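You operate a simulated robot arm through the tools that you are given. There is no shell and no other tool. Be economical: measure what you need, move in short steps, check, and stop when the job is done.

The job below is to be done with a simulated two-armed robot. You get a single attempt, and the scene is never put back.

## Task
Pick up the loose valve with one hand, pass it to the other hand and put it on the ledge of the rack.

The check looks at the end state, three seconds after you hand in, the way a careful person would. Anything else that was tipped, shoved, dropped, spilled or broken makes it a failure.

## Robot
Two 7-joint arms with three-finger grippers on one trunk, on a base that drives. Base frame: it is fixed to the floor where the robot stands at the start and does not move with it; the origin is under the middle of the robot, x ahead of it, y to its left, z up. Lengths are in m, angles in rad, forces in N, time in s.
The left shoulder is at the start at [0.05, 0.154, 0.979], the right one opposite. With the tool pointing down near the work surface each hand reaches from about 0.2 to 0.64 m from the robot's upright axis, wherever it stands, measured 20 degrees to its own side. Places, roughly: ledge of the rack (184x21 cm) [-0.78, 1.9, 0.76]. Payload 2.69 kg a hand.
Tool frame (each hand has its own): the origin (TCP) lies between the finger pads and is the grasp point; the fingertips stand 0.029 m ahead of it; z points along the fingers, y is the line along which they close. The gripper opens to 0.12 m. The gripper's body begins 0.078 m behind the TCP.
Orientation is told as [roll, pitch, yaw] about the base's x, y, z axes, in that order, counted from this pose: with the fingers straight down and closing along the base's y, the tool's x points along the base's -x, its y along +y and its z along -z.

## Interface
- The arms move only by the tool jog_arm. It takes "left_plan", "right_plan" or both (then of equal length, played together; a hand with none holds still); each is text: rows parted by semicolons, each of 7 numbers parted by spaces: the closure, from 0 (fully open) to 1 (shut), then the shift along the base's x, y, z in m, then the turn, a rotation vector about the base's x, y, z in rad. In form: gripper tx ty tz ax ay az; .... A call has 1 to 10 rows; each row shifts and turns the commanded pose from where the row before left it. A row lasts 0.2 s, in which the tool goes at most 0.05 m and 0.15 rad; a call with a longer step from one row to the next is refused whole, and so is a gripper value outside its range. Where a pose cannot be reached the arm comes as near as it can. A force on the tool above 40 N (or 10 N above the force at the start of the call, whichever is more), or a blocked arm, ends the call early, and 0.2 s more pass. Each finger halts on what it meets, pressing with about 29 N; the grip force reading is that of the motor and also rises with nothing between the fingers. The clock runs only during rows and for 0.2 s after the last one: add rows that do not move to give the fingers time. It gives the time, the measured TCP pose, the force on the tool (base axes), the opening and the grip force at its end, in the units of the frame above (readings bear some noise), with the torque about the TCP (base axes, N m) and any sound that the robot's microphone picked up.
- Cameras (640 x 400 px; columns grow to the right, rows downward): "scene" is now at [0.1477, 0.0446, 1.1502]; the picture's right is [0.39, -0.92, 0.00], its down [-0.18, -0.07, -0.98] and it looks along [0.90, 0.38, -0.19] (base axes); focal length 223 px, centre (320, 200). "left" rides on the left gripper at [0.063, 0, -0.104] in its tool frame; the picture's right is [0.00, 1.00, 0.00], its down [-0.83, 0.00, -0.56] and it looks along [-0.56, 0.00, 0.83] (tool axes); focal length 275 px, centre (320, 200). "right" rides on the right gripper at [0.063, 0, -0.104] in its tool frame; the picture's right is [0.00, 1.00, 0.00], its down [-0.83, 0.00, -0.56] and it looks along [-0.56, 0.00, 0.83] (tool axes); focal length 275 px, centre (320, 200).
- capture(camera): a new picture of that camera. The clock stands still meanwhile.
- slide_trunk(by): slides the trunk up (or, below 0, down) by that many m; the arms and the scene camera ride with it, the base frame stays. It gives what a move gives, with no picture.
- base_move(legs): drives the robot by 1 to 6 legs, each [ahead, left, turn to the left] in m, m and rad, along the robot's own axes; the way and the turn of a leg run together, so that a leg with both is an arc; at most 1.5 m and 3.142 rad a leg. The arms and the cameras ride along, it lands a little off, and it stops where it bumps. It gives what a move gives.
- aim_head(pan, tilt): turns the head with the scene camera to pan (to the left, within 1.396 rad either way) and tilt (down, from -0.506 to 1.204), counted from straight ahead of the robot. It gives what a move gives.
- measure_at(camera, pixels): there is no depth. For up to 12 entries [column, row, z] of the newest picture of that camera ("zoom" is the newest enlarged one), the place [x, y] in the base frame at which the ray of that pixel passes the height z, good to about 0.002 m, but the place of the scene camera against the robot may be out by one fixed shift of up to 0.025 m in any direction. The clock stands still meanwhile.
- zoom(camera, box): a new picture of the part [left, top, right, bottom] of that camera's present view, enlarged. The clock stands still meanwhile.
- sign_off(): hands the job in; it is judged then, once.

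Keep the steps short. Do not move on a guess: measure, check each grasp and each placing, and mend mistakes. In all there are 80 turns and 70 pictures (those below and enlarged ones count). Leave the grippers open and the arms clear of the work at the hand-in unless told otherwise, and finish with a single line.

The tools are called after "Call:" by a JSON object that holds its "method" and its "body". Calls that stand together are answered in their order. jog_arm: Moves the arms, as the interface text tells. Its arguments: {"type":"object","properties":{"left_plan":{"type":"string"},"right_plan":{"type":"string"}},"required":[]} The other tools are called the same way: slide_trunk (by) slides the trunk up or down; base_move (legs) drives the base; aim_head (pan, tilt) turns the head that bears the scene camera; capture (camera) takes a picture; measure_at (camera, pixels) gives the place at which the rays of pixels pass given heights; zoom (camera, box) takes an enlarged picture of a part of a camera's view; sign_off () hands the job in.

At the start:

```text
time_s: 0.0
left_position: [0.3794, 0.4152, 1.0782]
left_orientation: [-0.001, 0.0, -0.001]
left_force: [0.5, -0.1, 0.1]
left_moment: [-0.01, -0.06, 0.04]
left_finger_gap: 0.1202
left_grip_force: 0.1
right_position: [0.3429, -0.0039, 1.0974]
right_orientation: [-0.001, -0.001, -0.001]
right_force: [0.4, 0.2, 1.1]
right_moment: [-0.01, 0.03, 0.03]
right_finger_gap: 0.1202
right_grip_force: 0.0
trunk travel left (down, up): [-0.35, 0.088]
robot x, y, heading: [0.0048, -0.0009, -0.003]
head pan, tilt: [0.4, 0.194]
```

scene: 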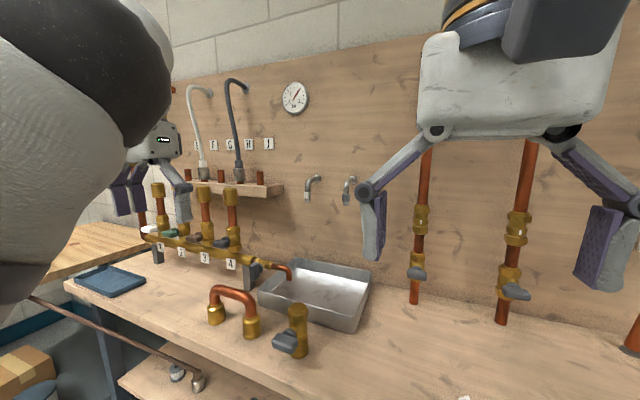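
right: 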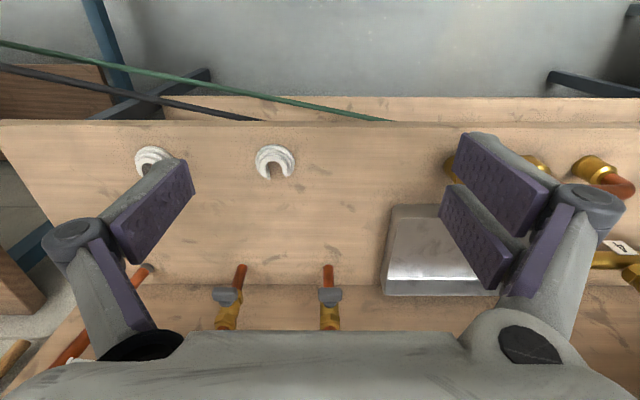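
left: 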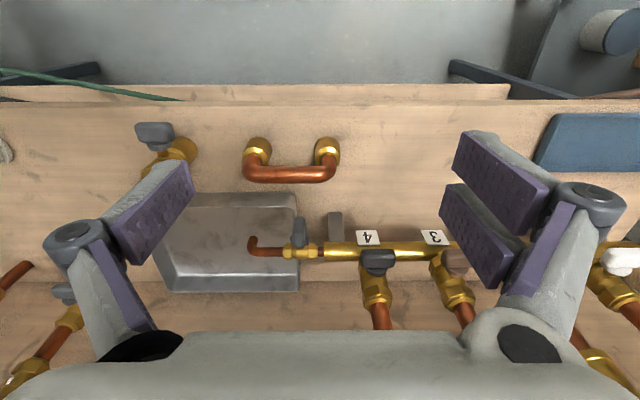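

I see a valve standing near scene pixel (295,330). I'll enlarge it and the left-hand view of it.

Call:
{"method": "zoom", "body": {"camera": "scene", "box": [190, 260, 350, 360]}}

Call:
{"method": "zoom", "body": {"camera": "left", "box": [100, 90, 260, 190]}}

Call:
{"method": "measure_at", "body": {"camera": "left", "pixels": [[180, 150, 0.75], [180, 150, 0.8], [180, 150, 0.85], [320, 105, 0.75], [250, 150, 0.78], [320, 155, 0.78]]}}

```text
4.00 times, centred on (270, 310) of scene
```

zoom: 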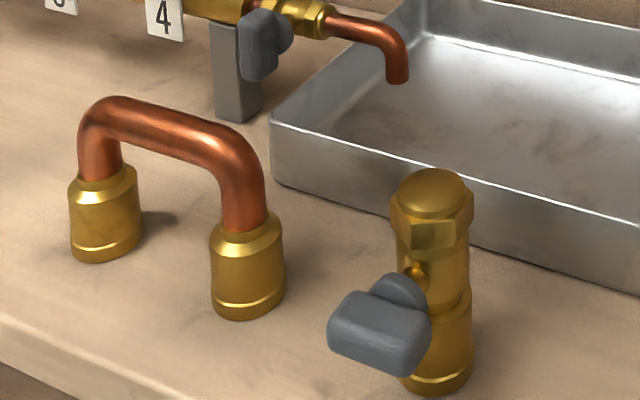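

```text
4.00 times, centred on (180, 140) of left
```

zoom: 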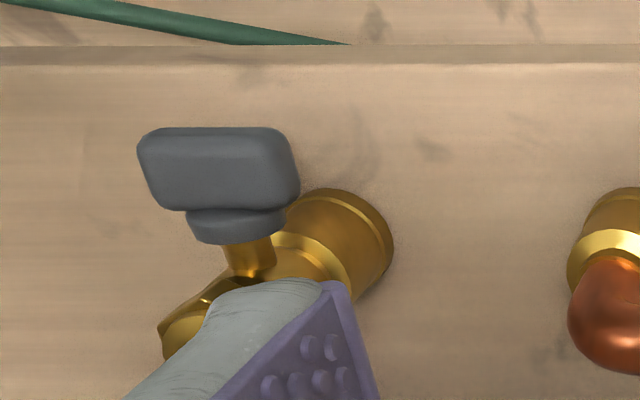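

```text
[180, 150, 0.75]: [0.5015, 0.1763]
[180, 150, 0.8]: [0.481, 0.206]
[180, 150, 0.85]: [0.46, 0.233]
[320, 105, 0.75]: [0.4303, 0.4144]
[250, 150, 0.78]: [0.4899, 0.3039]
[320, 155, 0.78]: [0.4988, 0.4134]
```

The loose valve stands upright, its handle toward me. Next I'll look to the left for the rack, and ahead-down for the whole bench.

Call:
{"method": "aim_head", "body": {"pan": 1.396, "tilt": 0.3}}

Call:
{"method": "capture", "body": {"camera": "scene"}}

Call:
{"method": "aim_head", "body": {"pan": 0.15, "tilt": 0.7}}

Call:
{"method": "capture", "body": {"camera": "scene"}}

```text
time_s: 1.3
left_position: [0.379, 0.4146, 1.0772]
left_orientation: [0.0, -0.002, 0.0]
left_force: [0.0, -1.1, 0.2]
left_moment: [-0.04, -0.02, 0.0]
left_finger_gap: 0.12
left_grip_force: 0.1
right_position: [0.3428, -0.0032, 1.0976]
right_orientation: [0.0, -0.001, 0.001]
right_force: [0.2, -0.2, 0.7]
right_moment: [0.02, -0.01, -0.01]
right_finger_gap: 0.1198
right_grip_force: 0.0
trunk travel left (down, up): [-0.35, 0.088]
robot x, y, heading: [0.0021, 0.0012, -0.001]
head pan, tilt: [1.396, 0.3]
```

```text
64 pictures are left
```

scene: 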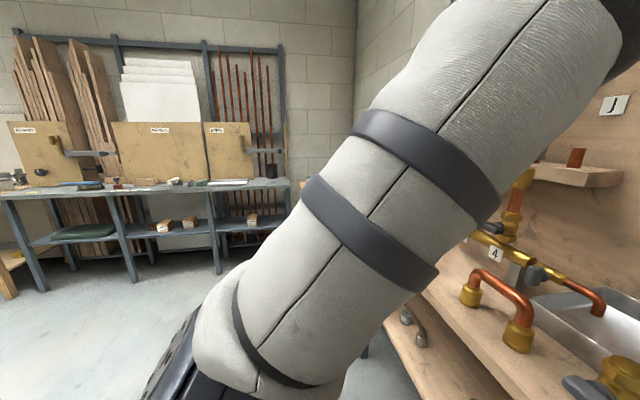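

```text
time_s: 2.7
left_position: [0.3799, 0.4132, 1.0774]
left_orientation: [-0.002, -0.002, 0.001]
left_force: [0.3, -0.1, 0.2]
left_moment: [-0.01, 0.0, -0.03]
left_finger_gap: 0.1197
left_grip_force: 0.1
right_position: [0.3425, -0.0042, 1.0976]
right_orientation: [-0.001, -0.001, 0.0]
right_force: [-0.3, -0.1, -0.4]
right_moment: [0.0, -0.05, 0.01]
right_finger_gap: 0.1202
right_grip_force: 0.0
trunk travel left (down, up): [-0.35, 0.088]
robot x, y, heading: [-0.0008, 0.0025, -0.003]
head pan, tilt: [0.15, 0.7]
```

```text
63 pictures are left
```

scene: 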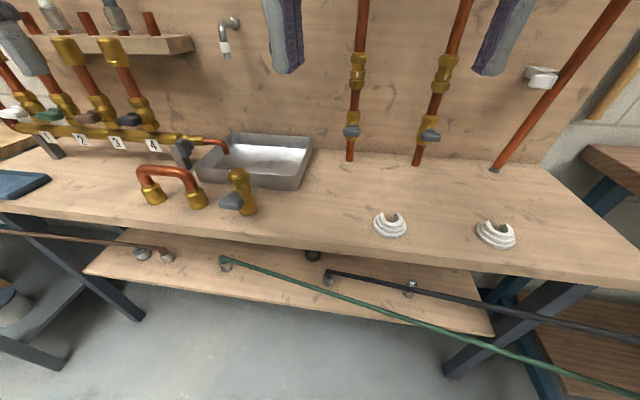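

The rack with the long grey ledge is to my left. The left hand suits the pick. I'll slide the left hand over beside the valve and move the right hand away, both at the present height.

Call:
{"method": "jog_arm", "body": {"left_plan": "0 -0.01 -0.04 0 0 0 0; 0 -0.01 -0.04 0 0 0 0; 0 -0.01 -0.04 0 0 0 0; 0 -0.01 -0.04 0 0 0 0; 0 -0.01 -0.04 0 0 0 0; 0 0 0 0 0 0 0", "right_plan": "0 0 -0.045 0 0 0 0; 0 0 -0.045 0 0 0 0; 0 0 -0.045 0 0 0 0; 0 0 -0.045 0 0 0 0; 0 0 -0.045 0 0 0 0; 0 0 0 0 0 0 0"}}

Call:
{"method": "capture", "body": {"camera": "left"}}

Call:
{"method": "aim_head", "body": {"pan": 0.3, "tilt": 0.5}}

Call:
{"method": "zoom", "body": {"camera": "scene", "box": [160, 130, 480, 330]}}

```text
time_s: 4.1
left_position: [0.3825, 0.2998, 1.1112]
left_orientation: [-0.002, 0.0, 0.0]
left_force: [0.3, 1.4, -0.8]
left_moment: [-0.03, 0.01, 0.02]
left_finger_gap: 0.1199
left_grip_force: 0.0
left hand out of reach, approached as far as the arm can: row 3, 4, 5
right_position: [0.3479, -0.2194, 1.0758]
right_orientation: [-0.001, -0.003, -0.001]
right_force: [-0.7, -0.4, 0.0]
right_moment: [-0.01, 0.04, -0.02]
right_finger_gap: 0.1202
right_grip_force: 0.2
right hand out of reach, approached as far as the arm can: row 4, 5
trunk travel left (down, up): [-0.35, 0.088]
robot x, y, heading: [-0.0003, 0.0054, 0.001]
head pan, tilt: [0.15, 0.7]
```

```text
62 pictures are left
```

left: 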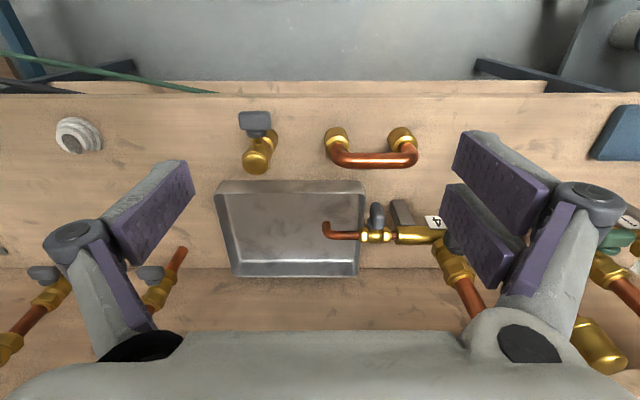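

```text
time_s: 4.8
left_position: [0.3824, 0.2996, 1.1116]
left_orientation: [-0.003, -0.002, 0.0]
left_force: [0.7, 0.4, 0.0]
left_moment: [-0.01, -0.02, 0.01]
left_finger_gap: 0.1201
left_grip_force: 0.0
right_position: [0.3488, -0.2193, 1.0776]
right_orientation: [0.003, -0.003, 0.002]
right_force: [-0.9, 0.4, 0.2]
right_moment: [0.03, -0.01, 0.03]
right_finger_gap: 0.1201
right_grip_force: 0.0
trunk travel left (down, up): [-0.35, 0.088]
robot x, y, heading: [-0.0001, -0.0014, -0.001]
head pan, tilt: [0.3, 0.499]
```

```text
2.00 times, centred on (320, 230) of scene
```

zoom: 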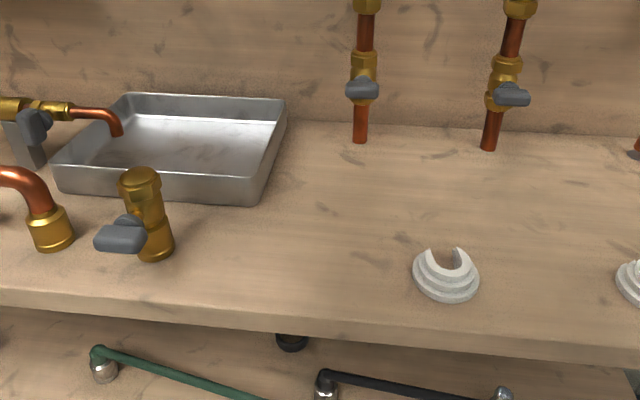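

The hand stopped short, being high and folded in. I'll bring it lower and over, still well above the valve (about 0.86 m at the top at most), and look again.

Call:
{"method": "jog_arm", "body": {"left_plan": "0 0.005 -0.01 -0.045 0 0 0; 0 0.005 -0.02 -0.04 0 0 0; 0 0.005 -0.03 -0.03 0 0 0; 0 0.005 -0.03 -0.02 0 0 0; 0 0 -0.03 0 0 0 0; 0 0 0 0 0 0 0"}}

Call:
{"method": "capture", "body": {"camera": "left"}}

```text
time_s: 6.2
left_position: [0.4754, 0.2312, 0.9936]
left_orientation: [0.0, 0.002, 0.0]
left_force: [-0.7, -0.4, -0.5]
left_moment: [0.0, -0.02, 0.01]
left_finger_gap: 0.1203
left_grip_force: 0.0
left hand out of reach, approached as far as the arm can: row 1, 2, 3, 4, 5
right_position: [0.3483, -0.2186, 1.076]
right_orientation: [0.001, -0.004, -0.002]
right_force: [-0.6, 0.6, -0.5]
right_moment: [-0.02, 0.0, -0.01]
right_finger_gap: 0.12
right_grip_force: 0.0
trunk travel left (down, up): [-0.35, 0.088]
robot x, y, heading: [-0.0011, 0.0036, 0.0]
head pan, tilt: [0.3, 0.499]
```

```text
60 pictures are left
```

left: 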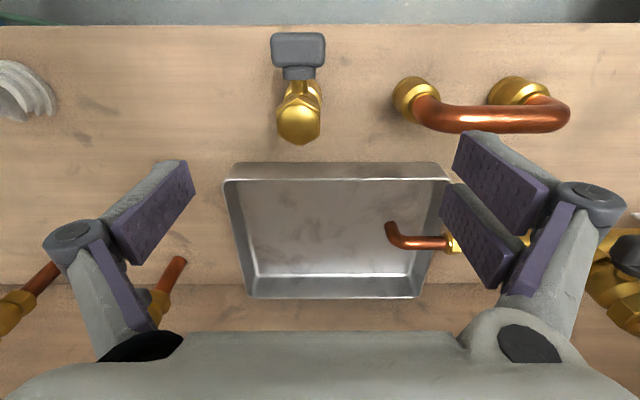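

Call:
{"method": "zoom", "body": {"camera": "left", "box": [240, 20, 368, 160]}}

Call:
{"method": "measure_at", "body": {"camera": "left", "pixels": [[299, 127, 0.87], [299, 127, 0.85], [299, 50, 0.8], [299, 50, 0.82], [230, 165, 0.8], [320, 30, 0.75]]}}

Call:
{"method": "zoom", "body": {"camera": "scene", "box": [180, 190, 280, 270]}}

```text
2.86 times, centred on (304, 90) of left
```

zoom: 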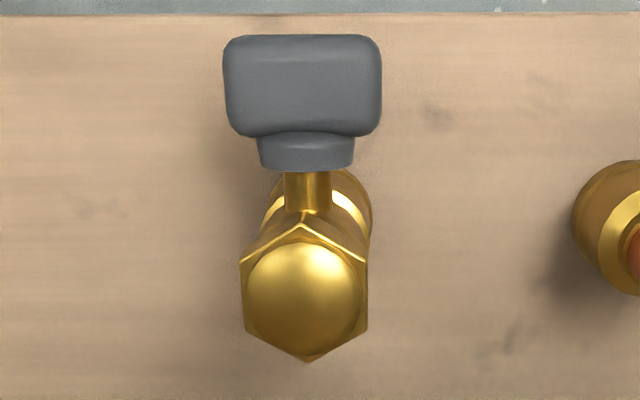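

```text
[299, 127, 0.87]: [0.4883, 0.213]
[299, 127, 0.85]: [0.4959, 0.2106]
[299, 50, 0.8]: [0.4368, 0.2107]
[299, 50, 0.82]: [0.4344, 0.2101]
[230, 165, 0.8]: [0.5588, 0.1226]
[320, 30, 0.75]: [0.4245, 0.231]
```

```text
5.00 times, centred on (230, 230) of scene
```

zoom: 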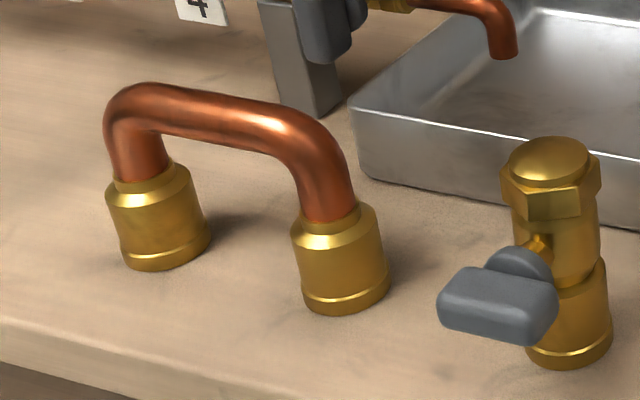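

Call:
{"method": "measure_at", "body": {"camera": "scene", "pixels": [[275, 222, 0.87], [275, 222, 0.85], [275, 222, 0.89], [279.5, 258, 0.73], [279.5, 258, 0.75], [279.5, 258, 0.77], [254, 233, 0.8], [254, 233, 0.82]]}}

Call:
{"method": "jog_arm", "body": {"left_plan": "0 -0.02 -0.02 -0.03 0 0 0; 0 0 0 0 0 0 0"}}

Call:
{"method": "zoom", "body": {"camera": "left", "box": [192, 20, 448, 180]}}

```text
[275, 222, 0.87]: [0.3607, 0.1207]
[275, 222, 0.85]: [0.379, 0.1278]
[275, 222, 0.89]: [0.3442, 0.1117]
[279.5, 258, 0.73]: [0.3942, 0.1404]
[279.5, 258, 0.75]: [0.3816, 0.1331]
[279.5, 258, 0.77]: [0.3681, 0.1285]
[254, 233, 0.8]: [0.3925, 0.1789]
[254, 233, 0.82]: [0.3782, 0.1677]
```

```text
time_s: 6.8
left_position: [0.4787, 0.2223, 0.9648]
left_orientation: [0.0, 0.001, 0.0]
left_force: [-0.1, -0.3, 1.3]
left_moment: [0.0, 0.01, -0.01]
left_finger_gap: 0.12
left_grip_force: 0.0
left hand out of reach, approached as far as the arm can: row 1
right_position: [0.3489, -0.2201, 1.077]
right_orientation: [0.003, -0.003, -0.001]
right_force: [0.4, -0.5, -0.3]
right_moment: [-0.02, 0.0, 0.01]
right_finger_gap: 0.1198
right_grip_force: 0.0
trunk travel left (down, up): [-0.35, 0.088]
robot x, y, heading: [-0.0021, -0.0021, 0.003]
head pan, tilt: [0.3, 0.499]
```

```text
2.50 times, centred on (320, 100) of left
```

zoom: 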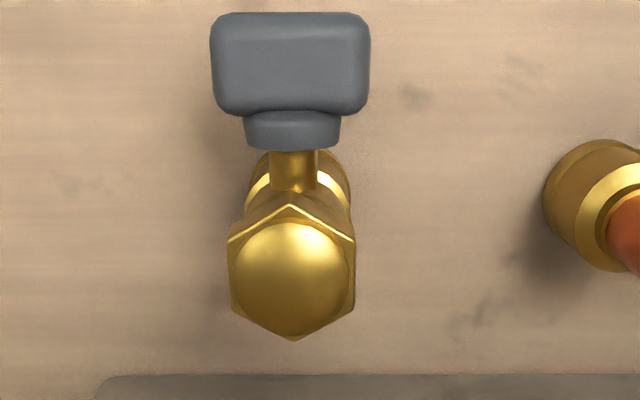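

Those scene numbers used an older picture, so I'll take a fresh enlarged scene view and measure in that.

Call:
{"method": "zoom", "body": {"camera": "scene", "box": [200, 180, 328, 260]}}

```text
5.00 times, centred on (264, 220) of scene
```

zoom: 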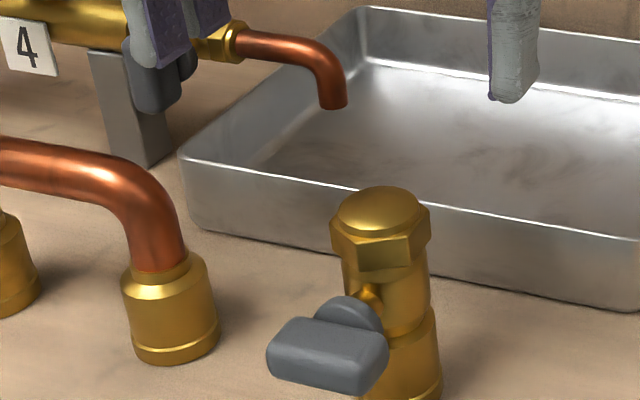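

Call:
{"method": "measure_at", "body": {"camera": "zoom", "pixels": [[378, 205, 0.87], [378, 205, 0.85], [182, 155, 0.8], [182, 155, 0.79], [192, 222, 0.73], [192, 222, 0.74], [192, 222, 0.75], [192, 222, 0.76], [402, 390, 0.74], [402, 390, 0.76], [328, 355, 0.8], [328, 355, 0.82]]}}

```text
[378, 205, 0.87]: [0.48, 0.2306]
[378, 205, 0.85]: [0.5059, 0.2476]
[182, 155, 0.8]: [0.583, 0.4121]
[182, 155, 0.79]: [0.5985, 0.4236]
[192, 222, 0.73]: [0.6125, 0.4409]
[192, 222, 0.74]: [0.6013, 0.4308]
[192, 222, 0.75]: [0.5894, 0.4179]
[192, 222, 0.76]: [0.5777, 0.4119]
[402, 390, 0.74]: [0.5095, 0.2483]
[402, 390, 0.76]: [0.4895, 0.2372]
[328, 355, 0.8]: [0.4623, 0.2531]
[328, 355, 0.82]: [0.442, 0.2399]
```

The left camera puts the valve's axis at about (0.490, 0.2135), the top at about 0.865 and the bench at about 0.755. Its hex flats face ±y. I'll lower the open hand to about 5 cm above the grasp and check.

Call:
{"method": "jog_arm", "body": {"left_plan": "0 0.005 -0.004 -0.02 0 0 0; 0 0.006 -0.005 -0.03 0 0 0; 0 0 0 0 0 0 0"}}

Call:
{"method": "capture", "body": {"camera": "left"}}

```text
time_s: 7.6
left_position: [0.4905, 0.2133, 0.9136]
left_orientation: [0.002, -0.002, 0.0]
left_force: [-0.2, 0.0, -0.2]
left_moment: [0.03, 0.01, -0.04]
left_finger_gap: 0.1198
left_grip_force: 0.1
right_position: [0.3481, -0.2202, 1.0765]
right_orientation: [0.002, -0.002, 0.0]
right_force: [0.2, -0.6, -0.3]
right_moment: [0.04, -0.01, 0.01]
right_finger_gap: 0.1199
right_grip_force: 0.2
trunk travel left (down, up): [-0.35, 0.088]
robot x, y, heading: [0.0005, 0.0019, 0.0]
head pan, tilt: [0.3, 0.499]
```

```text
55 pictures are left
```

left: 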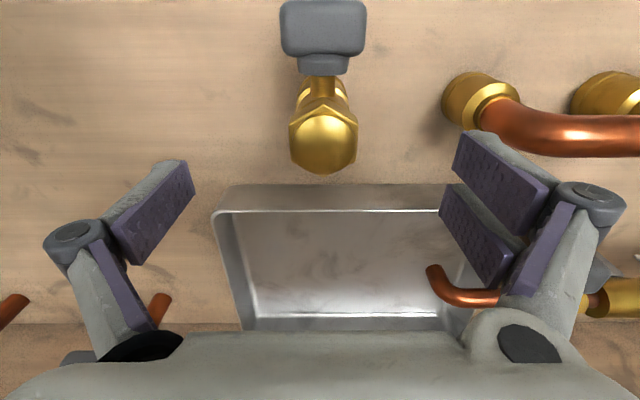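

The valve is centred between the fingers (hex at column 323). I'll descend to TCP z about 0.855, still open.

Call:
{"method": "jog_arm", "body": {"left_plan": "0 -0.002 0.002 -0.03 0 0 0; 0 0 0 -0.029 0 0 0; 0 0 0 0 0 0 0"}}

Call:
{"method": "capture", "body": {"camera": "left"}}

Call:
{"method": "zoom", "body": {"camera": "scene", "box": [184, 160, 344, 260]}}

```text
time_s: 8.4
left_position: [0.4883, 0.2143, 0.8547]
left_orientation: [0.0, -0.004, 0.0]
left_force: [-0.4, 0.3, 0.5]
left_moment: [0.02, 0.01, 0.01]
left_finger_gap: 0.1198
left_grip_force: 0.1
right_position: [0.3476, -0.2206, 1.0761]
right_orientation: [0.002, -0.002, 0.001]
right_force: [-0.3, -0.2, 0.2]
right_moment: [-0.04, -0.01, 0.0]
right_finger_gap: 0.1201
right_grip_force: 0.0
trunk travel left (down, up): [-0.35, 0.088]
robot x, y, heading: [0.0022, 0.0018, -0.002]
head pan, tilt: [0.3, 0.499]
```

```text
54 pictures are left
```

left: 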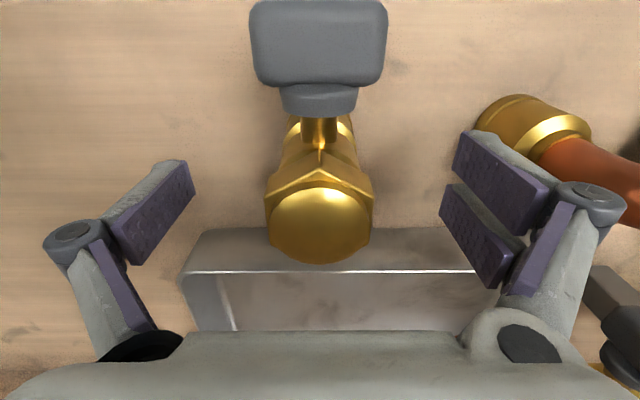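

```text
4.00 times, centred on (264, 210) of scene
```

zoom: 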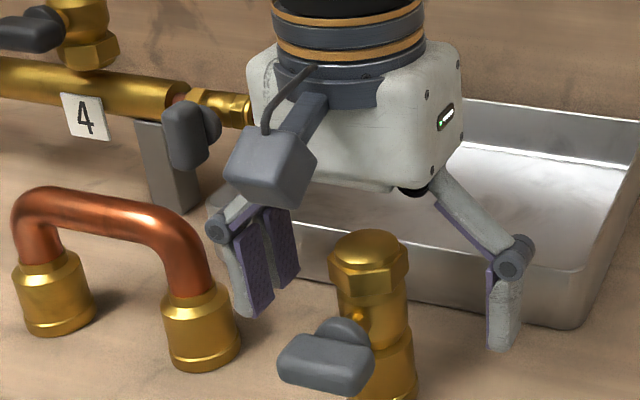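

The valve is centred at column 320 and level with the pads in x. Now I'll close.

Call:
{"method": "jog_arm", "body": {"left_plan": "0.5 0 0 0 0 0 0; 0.7 0 0 0 0 0 0; 0.85 0 0 0 0 0 0; 1 0 0 0 0 0 0; 1 0 0 0 0 0 0"}}

Call:
{"method": "capture", "body": {"camera": "left"}}

Call:
{"method": "zoom", "body": {"camera": "scene", "box": [200, 180, 328, 260]}}

```text
time_s: 9.6
left_position: [0.4885, 0.2141, 0.8554]
left_orientation: [0.0, -0.001, -0.002]
left_force: [0.1, -1.0, 0.2]
left_moment: [-0.03, 0.02, -0.02]
left_finger_gap: 0.0349
left_grip_force: 29.7
right_position: [0.3492, -0.2199, 1.0764]
right_orientation: [0.002, -0.004, 0.0]
right_force: [0.3, -0.3, -0.4]
right_moment: [-0.01, -0.01, 0.02]
right_finger_gap: 0.1202
right_grip_force: 0.1
trunk travel left (down, up): [-0.35, 0.088]
robot x, y, heading: [0.0001, 0.0, 0.0]
head pan, tilt: [0.3, 0.499]
```

```text
52 pictures are left
```

left: 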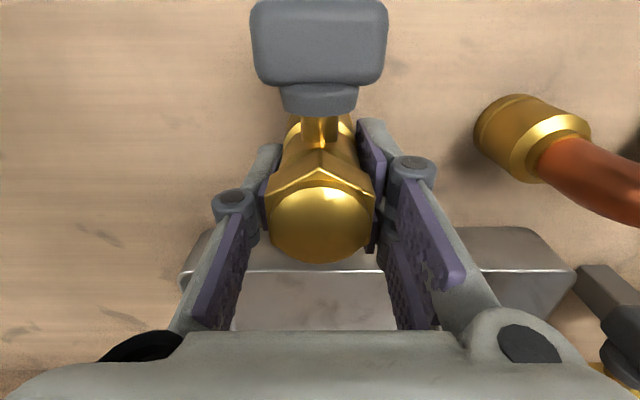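

```text
5.00 times, centred on (264, 220) of scene
```

zoom: 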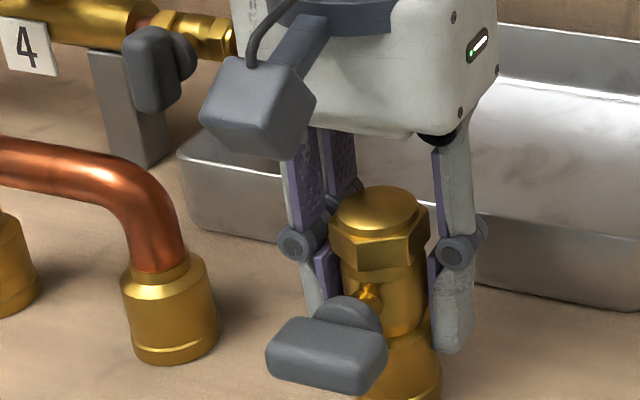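

Gap 0.035 with 30 N: the hex is held. Lifting gently.

Call:
{"method": "jog_arm", "body": {"left_plan": "1 0 0 0.02 0 0 0; 1 0 0 0.03 0 0 0; 1 0 0 0.03 0 0 0; 1 0 0 0 0 0 0"}}

Call:
{"method": "aim_head", "body": {"pan": 0.3, "tilt": 0.3}}

Call:
{"method": "capture", "body": {"camera": "scene"}}

```text
time_s: 10.6
left_position: [0.4895, 0.2152, 0.935]
left_orientation: [0.0, 0.0, -0.002]
left_force: [0.3, -0.4, -2.7]
left_moment: [-0.04, -0.04, -0.03]
left_finger_gap: 0.0352
left_grip_force: 28.7
right_position: [0.349, -0.2203, 1.0762]
right_orientation: [0.002, -0.005, 0.0]
right_force: [-0.7, 0.0, 0.8]
right_moment: [0.02, 0.04, 0.0]
right_finger_gap: 0.12
right_grip_force: 0.0
trunk travel left (down, up): [-0.35, 0.088]
robot x, y, heading: [-0.0041, 0.0005, 0.004]
head pan, tilt: [0.3, 0.499]
```

```text
time_s: 11.3
left_position: [0.4895, 0.2153, 0.9348]
left_orientation: [0.0, 0.001, 0.001]
left_force: [0.3, 0.5, -1.5]
left_moment: [0.01, -0.02, -0.02]
left_finger_gap: 0.0352
left_grip_force: 28.8
right_position: [0.3493, -0.2186, 1.0755]
right_orientation: [0.003, -0.002, 0.0]
right_force: [-0.1, -1.1, 0.6]
right_moment: [-0.04, 0.01, 0.05]
right_finger_gap: 0.1201
right_grip_force: 0.0
trunk travel left (down, up): [-0.35, 0.088]
robot x, y, heading: [0.0008, -0.0002, -0.007]
head pan, tilt: [0.3, 0.3]
```

```text
50 pictures are left
```

scene: 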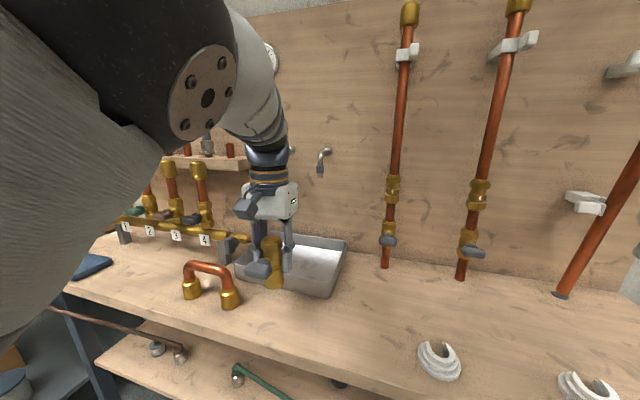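

The valve is held and level. I'll raise the trunk for clearance. Then I'll turn the left wrist so the handle points away from the right hand, and turn the right hand to point along +y, tilted 20° down.

Call:
{"method": "slide_trunk", "body": {"by": 0.085}}

Call:
{"method": "jog_arm", "body": {"left_plan": "1 0 0 0 0 0 -0.1428; 1 0 0 0 0 0 -0.1428; 1 0 0 0 0 0 -0.1428; 1 0 0 0 0 0 -0.1428; 1 0 0 0 0 0 -0.1428; 1 0 0 0 0 0 -0.1428; 1 0 0 0 0 0 -0.1428; 1 0 0 0 0 0 -0.1428; 1 0 0 0 0 0 -0.1428; 1 0 0 0 0 0 -0.1428", "right_plan": "0 0 0 0 0.073 0.073 -0.1042; 0 0 0 0 0.073 0.073 -0.1042; 0 0 0 0 0.073 0.073 -0.1042; 0 0 0 0 0.073 0.073 -0.1042; 0 0 0 0 0.073 0.073 -0.1042; 0 0 0 0 0.073 0.073 -0.1042; 0 0 0 0 0.073 0.073 -0.1042; 0 0 0 0 0.073 0.073 -0.1042; 0 0 0 0 0.073 0.073 -0.1042; 0 0 0 0 0.073 0.073 -0.1042"}}

Call:
{"method": "capture", "body": {"camera": "scene"}}

```text
time_s: 12.6
left_position: [0.4909, 0.2162, 1.0178]
left_orientation: [0.0, 0.002, -0.001]
left_force: [0.4, 0.7, -4.3]
left_moment: [-0.01, 0.02, -0.01]
left_finger_gap: 0.035
left_grip_force: 29.1
right_position: [0.3501, -0.2192, 1.1612]
right_orientation: [0.0, 0.0, 0.0]
right_force: [-0.2, -1.1, 0.0]
right_moment: [0.03, 0.06, 0.04]
right_finger_gap: 0.1197
right_grip_force: 0.1
trunk travel left (down, up): [-0.435, 0.003]
robot x, y, heading: [0.0023, -0.0015, -0.001]
head pan, tilt: [0.3, 0.3]
```

```text
time_s: 14.8
left_position: [0.4885, 0.2157, 1.0182]
left_orientation: [0.001, -0.003, -1.428]
left_force: [-0.8, 0.4, -2.3]
left_moment: [0.0, 0.02, 0.0]
left_finger_gap: 0.035
left_grip_force: 29.3
right_position: [0.3489, -0.2193, 1.1628]
right_orientation: [0.307, 0.945, -0.982]
right_force: [-0.2, 1.0, 1.0]
right_moment: [0.02, -0.02, 0.0]
right_finger_gap: 0.1202
right_grip_force: 0.0
trunk travel left (down, up): [-0.435, 0.003]
robot x, y, heading: [0.0016, -0.0007, 0.004]
head pan, tilt: [0.3, 0.3]
```

```text
49 pictures are left
```

scene: 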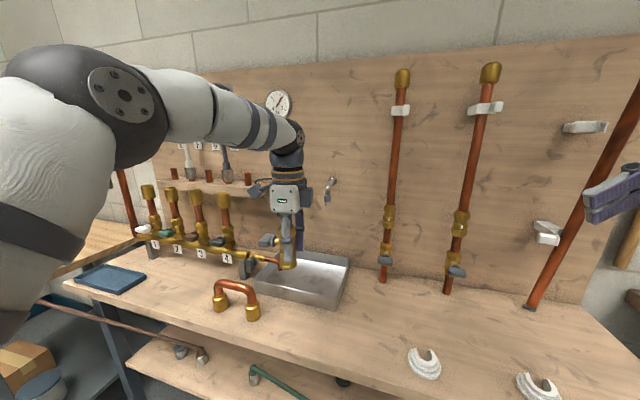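

Both turns are going well. I'll finish the rotation and bring the right hand toward a standoff about 0.16 m short of the valve.

Call:
{"method": "jog_arm", "body": {"left_plan": "1 0 0 0 0 0 -0.1428; 1 0 0 0 0 0 0; 1 0 0 0 0 0 0; 1 0 0 0 0 0 0; 1 0 0 0 0 0 0; 1 0 0 0 0 0 0; 1 0 0 0 0 0 0; 1 0 0 0 0 0 0; 1 0 0 0 0 0 0; 1 0 0 0 0 0 0", "right_plan": "0 0 0 0 0.073 0.073 -0.1042; 0 0 0 0 0.073 0.073 -0.1042; 0 0 0 0 0.073 0.073 -0.1042; 0 0.0186 0.039 -0.0224 0 0 0; 0 0.0186 0.039 -0.0224 0 0 0; 0 0.0186 0.039 -0.0224 0 0 0; 0 0.0186 0.039 -0.0224 0 0 0; 0 0.0186 0.039 -0.0224 0 0 0; 0 0.0186 0.039 -0.0224 0 0 0; 0 0.0186 0.039 -0.0224 0 0 0"}}

Call:
{"method": "capture", "body": {"camera": "right"}}

Call:
{"method": "capture", "body": {"camera": "scene"}}

```text
time_s: 17.0
left_position: [0.4884, 0.2162, 1.0198]
left_orientation: [-0.002, -0.003, -1.571]
left_force: [0.8, 1.0, -2.5]
left_moment: [-0.04, 0.03, -0.01]
left_finger_gap: 0.0347
left_grip_force: 28.9
right_position: [0.4776, 0.056, 1.0033]
right_orientation: [-0.002, 1.217, -1.574]
right_force: [0.2, -0.5, 0.2]
right_moment: [0.0, -0.03, 0.06]
right_finger_gap: 0.12
right_grip_force: 0.0
trunk travel left (down, up): [-0.435, 0.003]
robot x, y, heading: [-0.0016, -0.0019, -0.001]
head pan, tilt: [0.3, 0.3]
```

```text
48 pictures are left
```

right: 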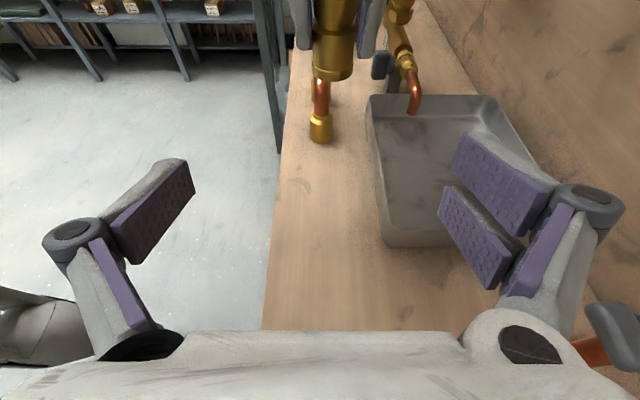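

```text
47 pictures are left
```

scene: 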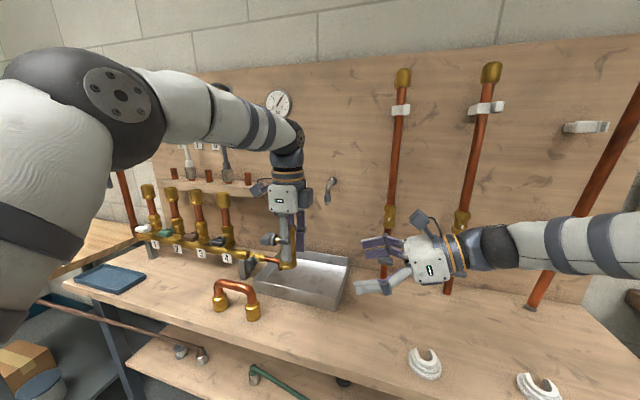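

Call:
{"method": "zoom", "body": {"camera": "right", "box": [240, 0, 432, 120]}}

Call:
{"method": "zoom", "body": {"camera": "scene", "box": [208, 180, 368, 280]}}

Call:
{"method": "measure_at", "body": {"camera": "right", "pixels": [[333, 78, 0.918], [333, 78, 0.94], [333, 78, 0.96], [333, 78, 0.98], [380, 245, 0.75], [380, 245, 0.77], [280, 150, 0.75]]}}

```text
3.33 times, centred on (336, 60) of right
```

zoom: 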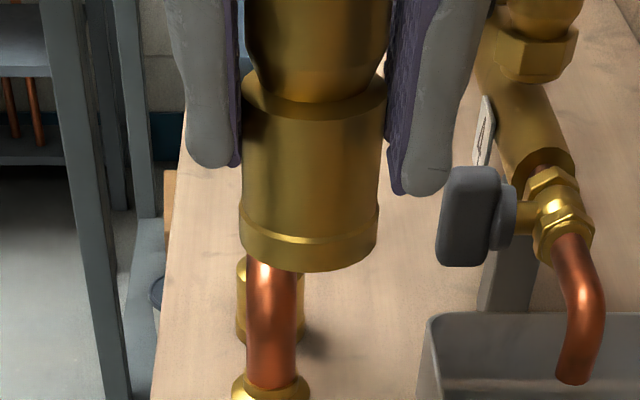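

```text
4.00 times, centred on (288, 230) of scene
```

zoom: 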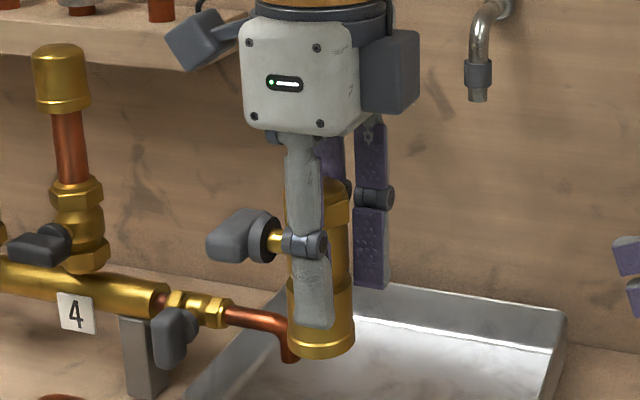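

```text
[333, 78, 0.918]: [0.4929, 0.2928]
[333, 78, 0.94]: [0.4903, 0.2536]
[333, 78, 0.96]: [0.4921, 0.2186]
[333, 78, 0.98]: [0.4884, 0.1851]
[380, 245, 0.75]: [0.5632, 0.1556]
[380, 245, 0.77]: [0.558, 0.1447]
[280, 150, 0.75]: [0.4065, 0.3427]
```

The right view shows the collar's lower rim at (333,78). That puts the valve's base at about z 0.967, only about 2.5 cm below the left fingertips. Stacking fingers there is too tight. I'll turn the left wrist back, so its fingers close along y and the right fingers can straddle it along x, gripping the collar under the handle. I'll also flatten the right hand's tilt to 10°.

Call:
{"method": "jog_arm", "body": {"left_plan": "1 0 0 0 0 0 0.1428; 1 0 0 0 0 0 0.1428; 1 0 0 0 0 0 0.1428; 1 0 0 0 0 0 0.1428; 1 0 0 0 0 0 0.1428; 1 0 0 0 0 0 0.1428; 1 0 0 0 0 0 0.1428; 1 0 0 0 0 0 0.1428; 1 0 0 0 0 0 0.1428; 1 0 0 0 0 0 0.1428", "right_plan": "0 0 0 0 0.0873 0 0; 0 0 0 0 0.0873 0 0; 0 0 0 0 0 0 0; 0 0 0 0 0 0 0; 0 0 0 0 0 0 0; 0 0 0 0 0 0 0; 0 0 0 0 0 0 0; 0 0 0 0 0 0 0; 0 0 0 0 0 0 0; 0 0 0 0 0 0 0"}}

Call:
{"method": "jog_arm", "body": {"left_plan": "1 0 0 0 0 0 0.1428; 1 0 0 0 0 0 0"}}

Call:
{"method": "zoom", "body": {"camera": "right", "box": [240, 0, 432, 120]}}

Call:
{"method": "zoom", "body": {"camera": "scene", "box": [208, 180, 368, 280]}}

```text
time_s: 19.2
left_position: [0.4912, 0.2155, 1.0201]
left_orientation: [-0.001, -0.001, -0.139]
left_force: [0.3, -0.4, -1.9]
left_moment: [-0.01, -0.02, 0.0]
left_finger_gap: 0.0351
left_grip_force: 29.3
right_position: [0.4788, 0.0541, 1.0054]
right_orientation: [-0.002, 1.394, -1.571]
right_force: [0.3, 0.2, -0.2]
right_moment: [0.03, -0.01, 0.0]
right_finger_gap: 0.12
right_grip_force: 0.0
trunk travel left (down, up): [-0.435, 0.003]
robot x, y, heading: [0.0005, 0.001, 0.001]
head pan, tilt: [0.3, 0.3]
```

```text
time_s: 19.8
left_position: [0.4892, 0.2156, 1.0207]
left_orientation: [-0.001, -0.001, 0.002]
left_force: [-0.1, 0.0, -1.9]
left_moment: [0.0, -0.03, 0.01]
left_finger_gap: 0.0348
left_grip_force: 29.5
right_position: [0.478, 0.0538, 1.0042]
right_orientation: [-0.002, 1.394, -1.574]
right_force: [0.0, -0.3, 0.2]
right_moment: [-0.06, 0.0, -0.03]
right_finger_gap: 0.12
right_grip_force: 0.0
trunk travel left (down, up): [-0.435, 0.003]
robot x, y, heading: [0.0014, 0.0021, 0.002]
head pan, tilt: [0.3, 0.3]
```

```text
3.33 times, centred on (336, 60) of right
```

zoom: 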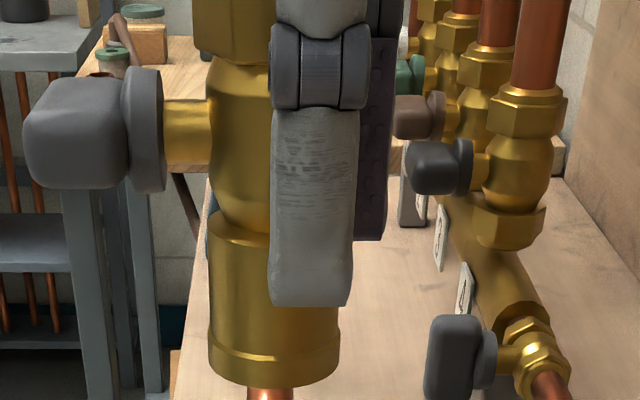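

```text
4.00 times, centred on (288, 230) of scene
```

zoom: 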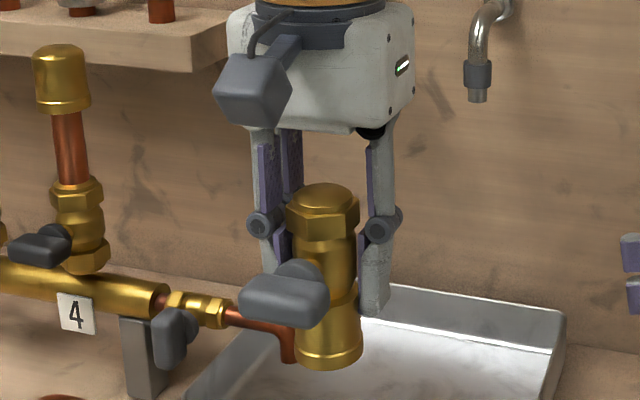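

Now it's clear that the left grip sits low and about 9.5 mm off the valve's axis, which is at x≈0.4795 for TCP x 0.489. The bench works out at z≈0.80. I'll set the valve back on the bench in the same spot and re-grip it centred and higher, on the hex.

Call:
{"method": "jog_arm", "body": {"left_plan": "1 0 0 -0.04 0 0 0; 1 0 0 -0.04 0 0 0; 1 0 0 -0.04 0 0 0; 1 0 0 -0.03 0 0 0; 1 0 0 -0.008 0 0 0; 1 0 0 -0.004 0 0 0; 1 0 0 0 0 0 0"}}

Call:
{"method": "aim_head", "body": {"pan": 0.3, "tilt": 0.55}}

Call:
{"method": "zoom", "body": {"camera": "scene", "box": [208, 160, 368, 260]}}

```text
time_s: 21.4
left_position: [0.4898, 0.2143, 0.8565]
left_orientation: [0.0, -0.002, 0.0]
left_force: [0.7, -0.4, -3.2]
left_moment: [-0.01, -0.05, -0.03]
left_finger_gap: 0.0351
left_grip_force: 28.8
right_position: [0.4787, 0.0539, 1.0053]
right_orientation: [-0.002, 1.395, -1.572]
right_force: [-0.2, 0.2, 0.1]
right_moment: [0.03, -0.01, -0.01]
right_finger_gap: 0.1199
right_grip_force: 0.0
trunk travel left (down, up): [-0.435, 0.003]
robot x, y, heading: [-0.0015, -0.0015, -0.002]
head pan, tilt: [0.3, 0.3]
```

```text
time_s: 22.1
left_position: [0.4899, 0.2151, 0.8586]
left_orientation: [0.001, -0.001, 0.0]
left_force: [0.2, -1.2, -2.3]
left_moment: [0.03, -0.03, 0.0]
left_finger_gap: 0.0349
left_grip_force: 28.6
right_position: [0.4782, 0.0545, 1.0052]
right_orientation: [-0.003, 1.396, -1.572]
right_force: [0.5, -0.5, -0.8]
right_moment: [0.0, 0.0, -0.02]
right_finger_gap: 0.1198
right_grip_force: 0.1
trunk travel left (down, up): [-0.435, 0.003]
robot x, y, heading: [0.0012, 0.0004, 0.001]
head pan, tilt: [0.3, 0.55]
```

```text
4.00 times, centred on (288, 210) of scene
```

zoom: 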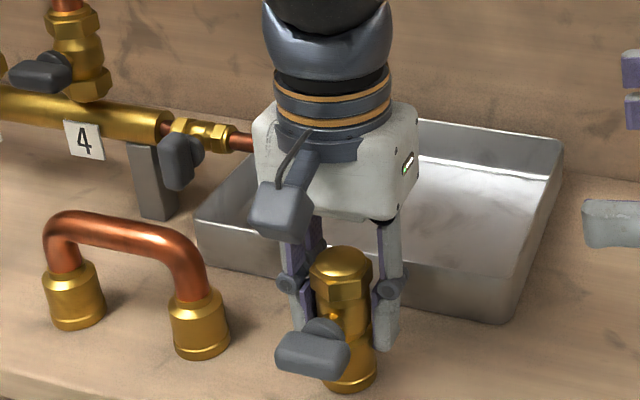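

Still carrying the weight and about 2–3 mm up. I'll lower in tiny steps until it touches.

Call:
{"method": "jog_arm", "body": {"left_plan": "1 0 0 -0.0015 0 0 0; 1 0 0 -0.001 0 0 0; 1 0 0 0 0 0 0"}}

```text
time_s: 22.9
left_position: [0.4886, 0.2155, 0.8555]
left_orientation: [0.0, -0.002, 0.0]
left_force: [0.0, 1.0, -1.9]
left_moment: [0.02, -0.03, 0.02]
left_finger_gap: 0.0352
left_grip_force: 28.7
right_position: [0.4783, 0.0536, 1.0053]
right_orientation: [-0.001, 1.395, -1.571]
right_force: [0.5, -0.6, 0.5]
right_moment: [0.0, -0.01, 0.04]
right_finger_gap: 0.1201
right_grip_force: 0.1
trunk travel left (down, up): [-0.435, 0.003]
robot x, y, heading: [0.0015, 0.0021, 0.001]
head pan, tilt: [0.3, 0.55]
```

Call:
{"method": "jog_arm", "body": {"left_plan": "1 0 0 -0.001 0 0 0; 1 0 0 -0.001 0 0 0; 1 0 0 0 0 0 0"}}

```text
time_s: 23.7
left_position: [0.4892, 0.2155, 0.8546]
left_orientation: [-0.001, -0.003, 0.0]
left_force: [-3.7, 1.4, 12.8]
left_moment: [0.05, 0.55, -0.07]
left_finger_gap: 0.0351
left_grip_force: 28.8
right_position: [0.4766, 0.0535, 1.007]
right_orientation: [0.013, 1.394, -1.558]
right_force: [-0.7, -0.6, 0.3]
right_moment: [0.01, 0.02, 0.01]
right_finger_gap: 0.1197
right_grip_force: 0.0
trunk travel left (down, up): [-0.435, 0.003]
robot x, y, heading: [0.0024, 0.0019, 0.001]
head pan, tilt: [0.3, 0.55]
```

Contact (13 N). I'll ease off 1 mm, then open gently.

Call:
{"method": "jog_arm", "body": {"left_plan": "1 0 0 0.001 0 0 0; 0.6 0 0 0 0 0 0; 0.3 0 0 0 0 0 0; 0 0 0 0 0 0 0; 0 0 0 0 0 0 0"}}

Call:
{"method": "capture", "body": {"camera": "left"}}

Call:
{"method": "zoom", "body": {"camera": "scene", "box": [208, 160, 368, 260]}}

```text
time_s: 24.9
left_position: [0.4892, 0.2158, 0.8544]
left_orientation: [-0.001, -0.001, 0.001]
left_force: [-0.9, -1.7, 0.0]
left_moment: [0.03, 0.02, -0.01]
left_finger_gap: 0.1198
left_grip_force: 0.1
right_position: [0.4792, 0.0539, 1.0045]
right_orientation: [-0.001, 1.396, -1.572]
right_force: [0.1, -0.4, 0.0]
right_moment: [0.01, 0.0, -0.02]
right_finger_gap: 0.1202
right_grip_force: 0.1
trunk travel left (down, up): [-0.435, 0.003]
robot x, y, heading: [-0.0002, -0.0017, 0.002]
head pan, tilt: [0.3, 0.55]
```

```text
41 pictures are left
```

left: 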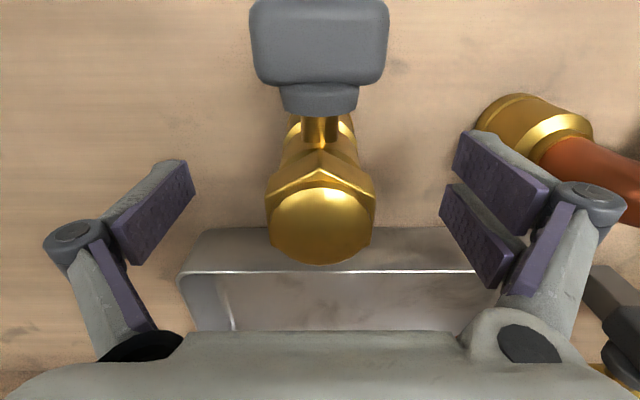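

```text
4.00 times, centred on (288, 210) of scene
```

zoom: 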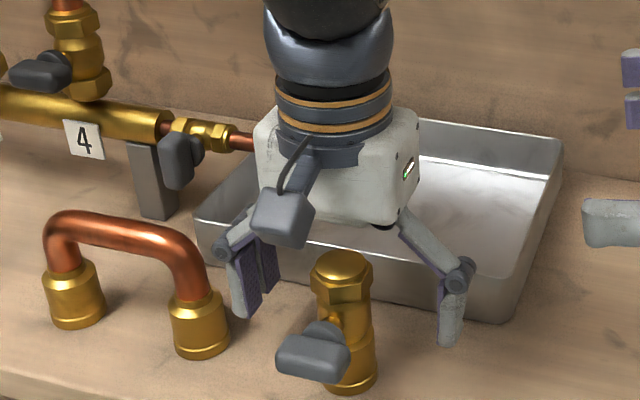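

It stands as before. Now I'll move the open hand −9.5 mm in x and +23 mm in z, and grip the hex.

Call:
{"method": "jog_arm", "body": {"left_plan": "0 0 0 0.0235 0 0 0; 0 -0.0095 0 0 0 0 0; 0 0 0 0 0 0 0; 0.5 0 0 0 0 0 0; 0.7 0 0 0 0 0 0; 0.85 0 0 0 0 0 0; 1 0 0 0 0 0 0; 1 0 0 0 0 0 0"}}

Call:
{"method": "capture", "body": {"camera": "left"}}

Call:
{"method": "zoom", "body": {"camera": "scene", "box": [208, 160, 368, 260]}}

```text
time_s: 26.7
left_position: [0.4805, 0.2163, 0.878]
left_orientation: [0.0, -0.003, 0.0]
left_force: [-0.6, -1.5, 1.0]
left_moment: [-0.18, 0.03, 0.03]
left_finger_gap: 0.0328
left_grip_force: 28.8
right_position: [0.4789, 0.0543, 1.0059]
right_orientation: [0.0, 1.395, -1.571]
right_force: [-0.4, 0.6, 0.4]
right_moment: [0.03, -0.01, 0.0]
right_finger_gap: 0.1199
right_grip_force: 0.0
trunk travel left (down, up): [-0.435, 0.003]
robot x, y, heading: [0.0013, 0.001, -0.005]
head pan, tilt: [0.3, 0.55]
```

```text
39 pictures are left
```

left: 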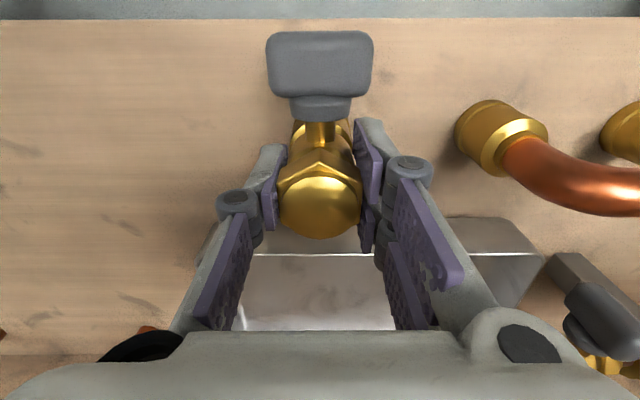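

```text
4.00 times, centred on (288, 210) of scene
```

zoom: 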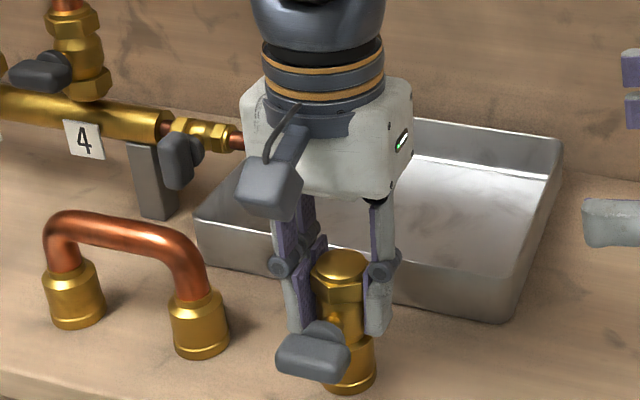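

Held on the hex, centred (gap 0.033). Lifting to the handover height.

Call:
{"method": "jog_arm", "body": {"left_plan": "1 0 0 0.02 0 0 0; 1 0 0 0.04 0 0 0; 1 0 0 0.04 0 0 0; 1 0 0 0.042 0 0 0; 1 0 0 0 0 0 0; 1 0 0 0 0 0 0"}}

Call:
{"method": "zoom", "body": {"camera": "right", "box": [224, 0, 416, 120]}}

```text
time_s: 28.1
left_position: [0.4808, 0.2151, 1.02]
left_orientation: [0.0, -0.002, 0.0]
left_force: [0.5, -0.2, -1.8]
left_moment: [0.01, -0.01, -0.01]
left_finger_gap: 0.0327
left_grip_force: 28.9
right_position: [0.4781, 0.0552, 1.0056]
right_orientation: [-0.002, 1.395, -1.573]
right_force: [-0.2, 1.3, -0.6]
right_moment: [-0.01, -0.01, 0.0]
right_finger_gap: 0.1199
right_grip_force: 0.0
trunk travel left (down, up): [-0.435, 0.003]
robot x, y, heading: [-0.0008, 0.0007, -0.002]
head pan, tilt: [0.3, 0.55]
```

```text
3.33 times, centred on (320, 60) of right
```

zoom: 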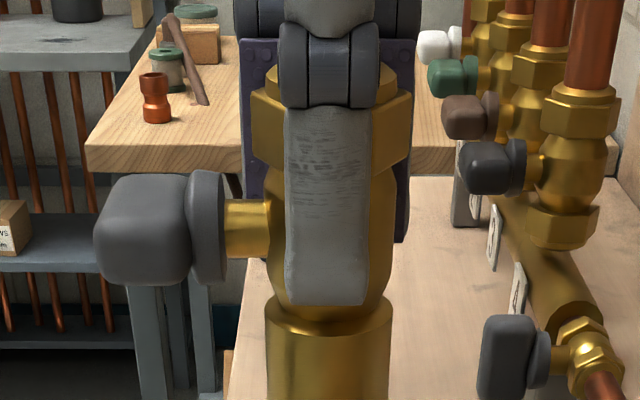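

The valve axis is at x≈0.481, and the collar is free below the handle. I'll advance the right hand along its own axis to 4 cm short, then check.

Call:
{"method": "jog_arm", "body": {"right_plan": "0 0.0025 0.04 -0.0246 0 0 0; 0 0 0.04 -0.0073 0 0 0; 0 0 0.04 -0.0073 0 0 0; 0 0 0 0 0 0 0"}}

Call:
{"method": "capture", "body": {"camera": "right"}}

Call:
{"method": "zoom", "body": {"camera": "scene", "box": [240, 80, 400, 180]}}

```text
time_s: 29.1
left_position: [0.48, 0.214, 1.0202]
left_orientation: [0.001, -0.001, -0.001]
left_force: [-0.1, 0.2, -1.9]
left_moment: [0.0, -0.01, -0.02]
left_finger_gap: 0.0327
left_grip_force: 28.9
right_position: [0.4819, 0.1736, 0.9654]
right_orientation: [-0.001, 1.395, -1.571]
right_force: [-0.4, -0.2, 0.6]
right_moment: [-0.02, 0.01, -0.03]
right_finger_gap: 0.1197
right_grip_force: 0.1
trunk travel left (down, up): [-0.435, 0.003]
robot x, y, heading: [0.0015, -0.0031, -0.003]
head pan, tilt: [0.3, 0.55]
```

```text
36 pictures are left
```

right: 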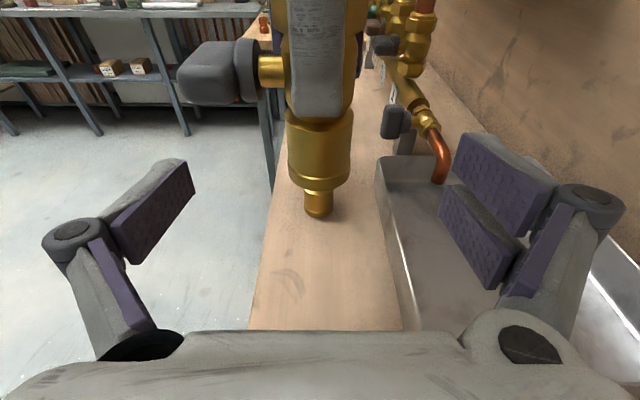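

```text
4.00 times, centred on (320, 130) of scene
```

zoom: 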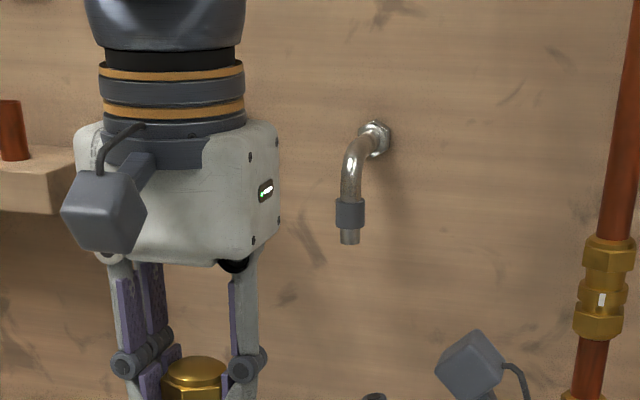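

The valve is at column 320, the collar spans rows 120–185, and the fingers straddle the left finger freely. I'll advance 4 cm.

Call:
{"method": "jog_arm", "body": {"right_plan": "0 0 0.021 -0.0037 0 0 0; 0 0 0.02 -0.0037 0 0 0; 0 0 0 0 0 0 0"}}

Call:
{"method": "capture", "body": {"camera": "right"}}

Call:
{"method": "zoom", "body": {"camera": "scene", "box": [210, 130, 370, 230]}}

```text
time_s: 29.9
left_position: [0.4791, 0.2144, 1.0198]
left_orientation: [-0.001, -0.002, 0.001]
left_force: [0.2, -0.9, -2.5]
left_moment: [0.0, -0.03, 0.01]
left_finger_gap: 0.0327
left_grip_force: 29.1
right_position: [0.481, 0.2144, 0.9583]
right_orientation: [-0.003, 1.396, -1.574]
right_force: [-0.7, 0.0, 0.8]
right_moment: [0.0, -0.02, 0.01]
right_finger_gap: 0.12
right_grip_force: 0.0
trunk travel left (down, up): [-0.435, 0.003]
robot x, y, heading: [0.0025, -0.0007, 0.005]
head pan, tilt: [0.3, 0.55]
```

```text
34 pictures are left
```

right: 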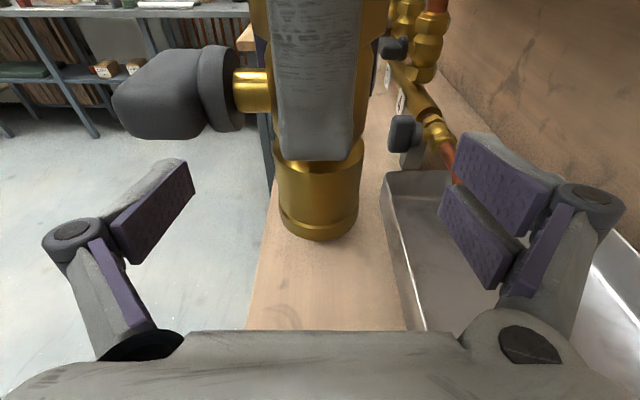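

```text
4.00 times, centred on (290, 180) of scene
```

zoom: 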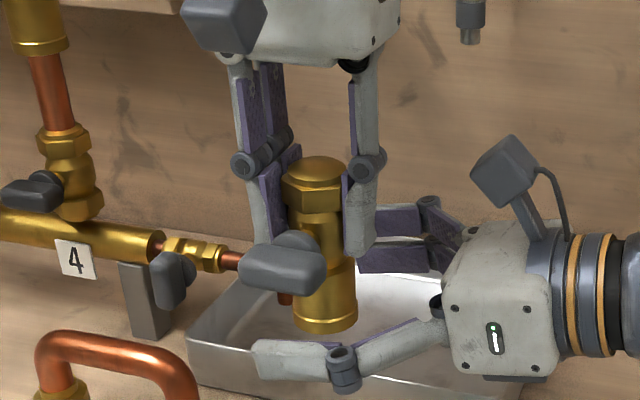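

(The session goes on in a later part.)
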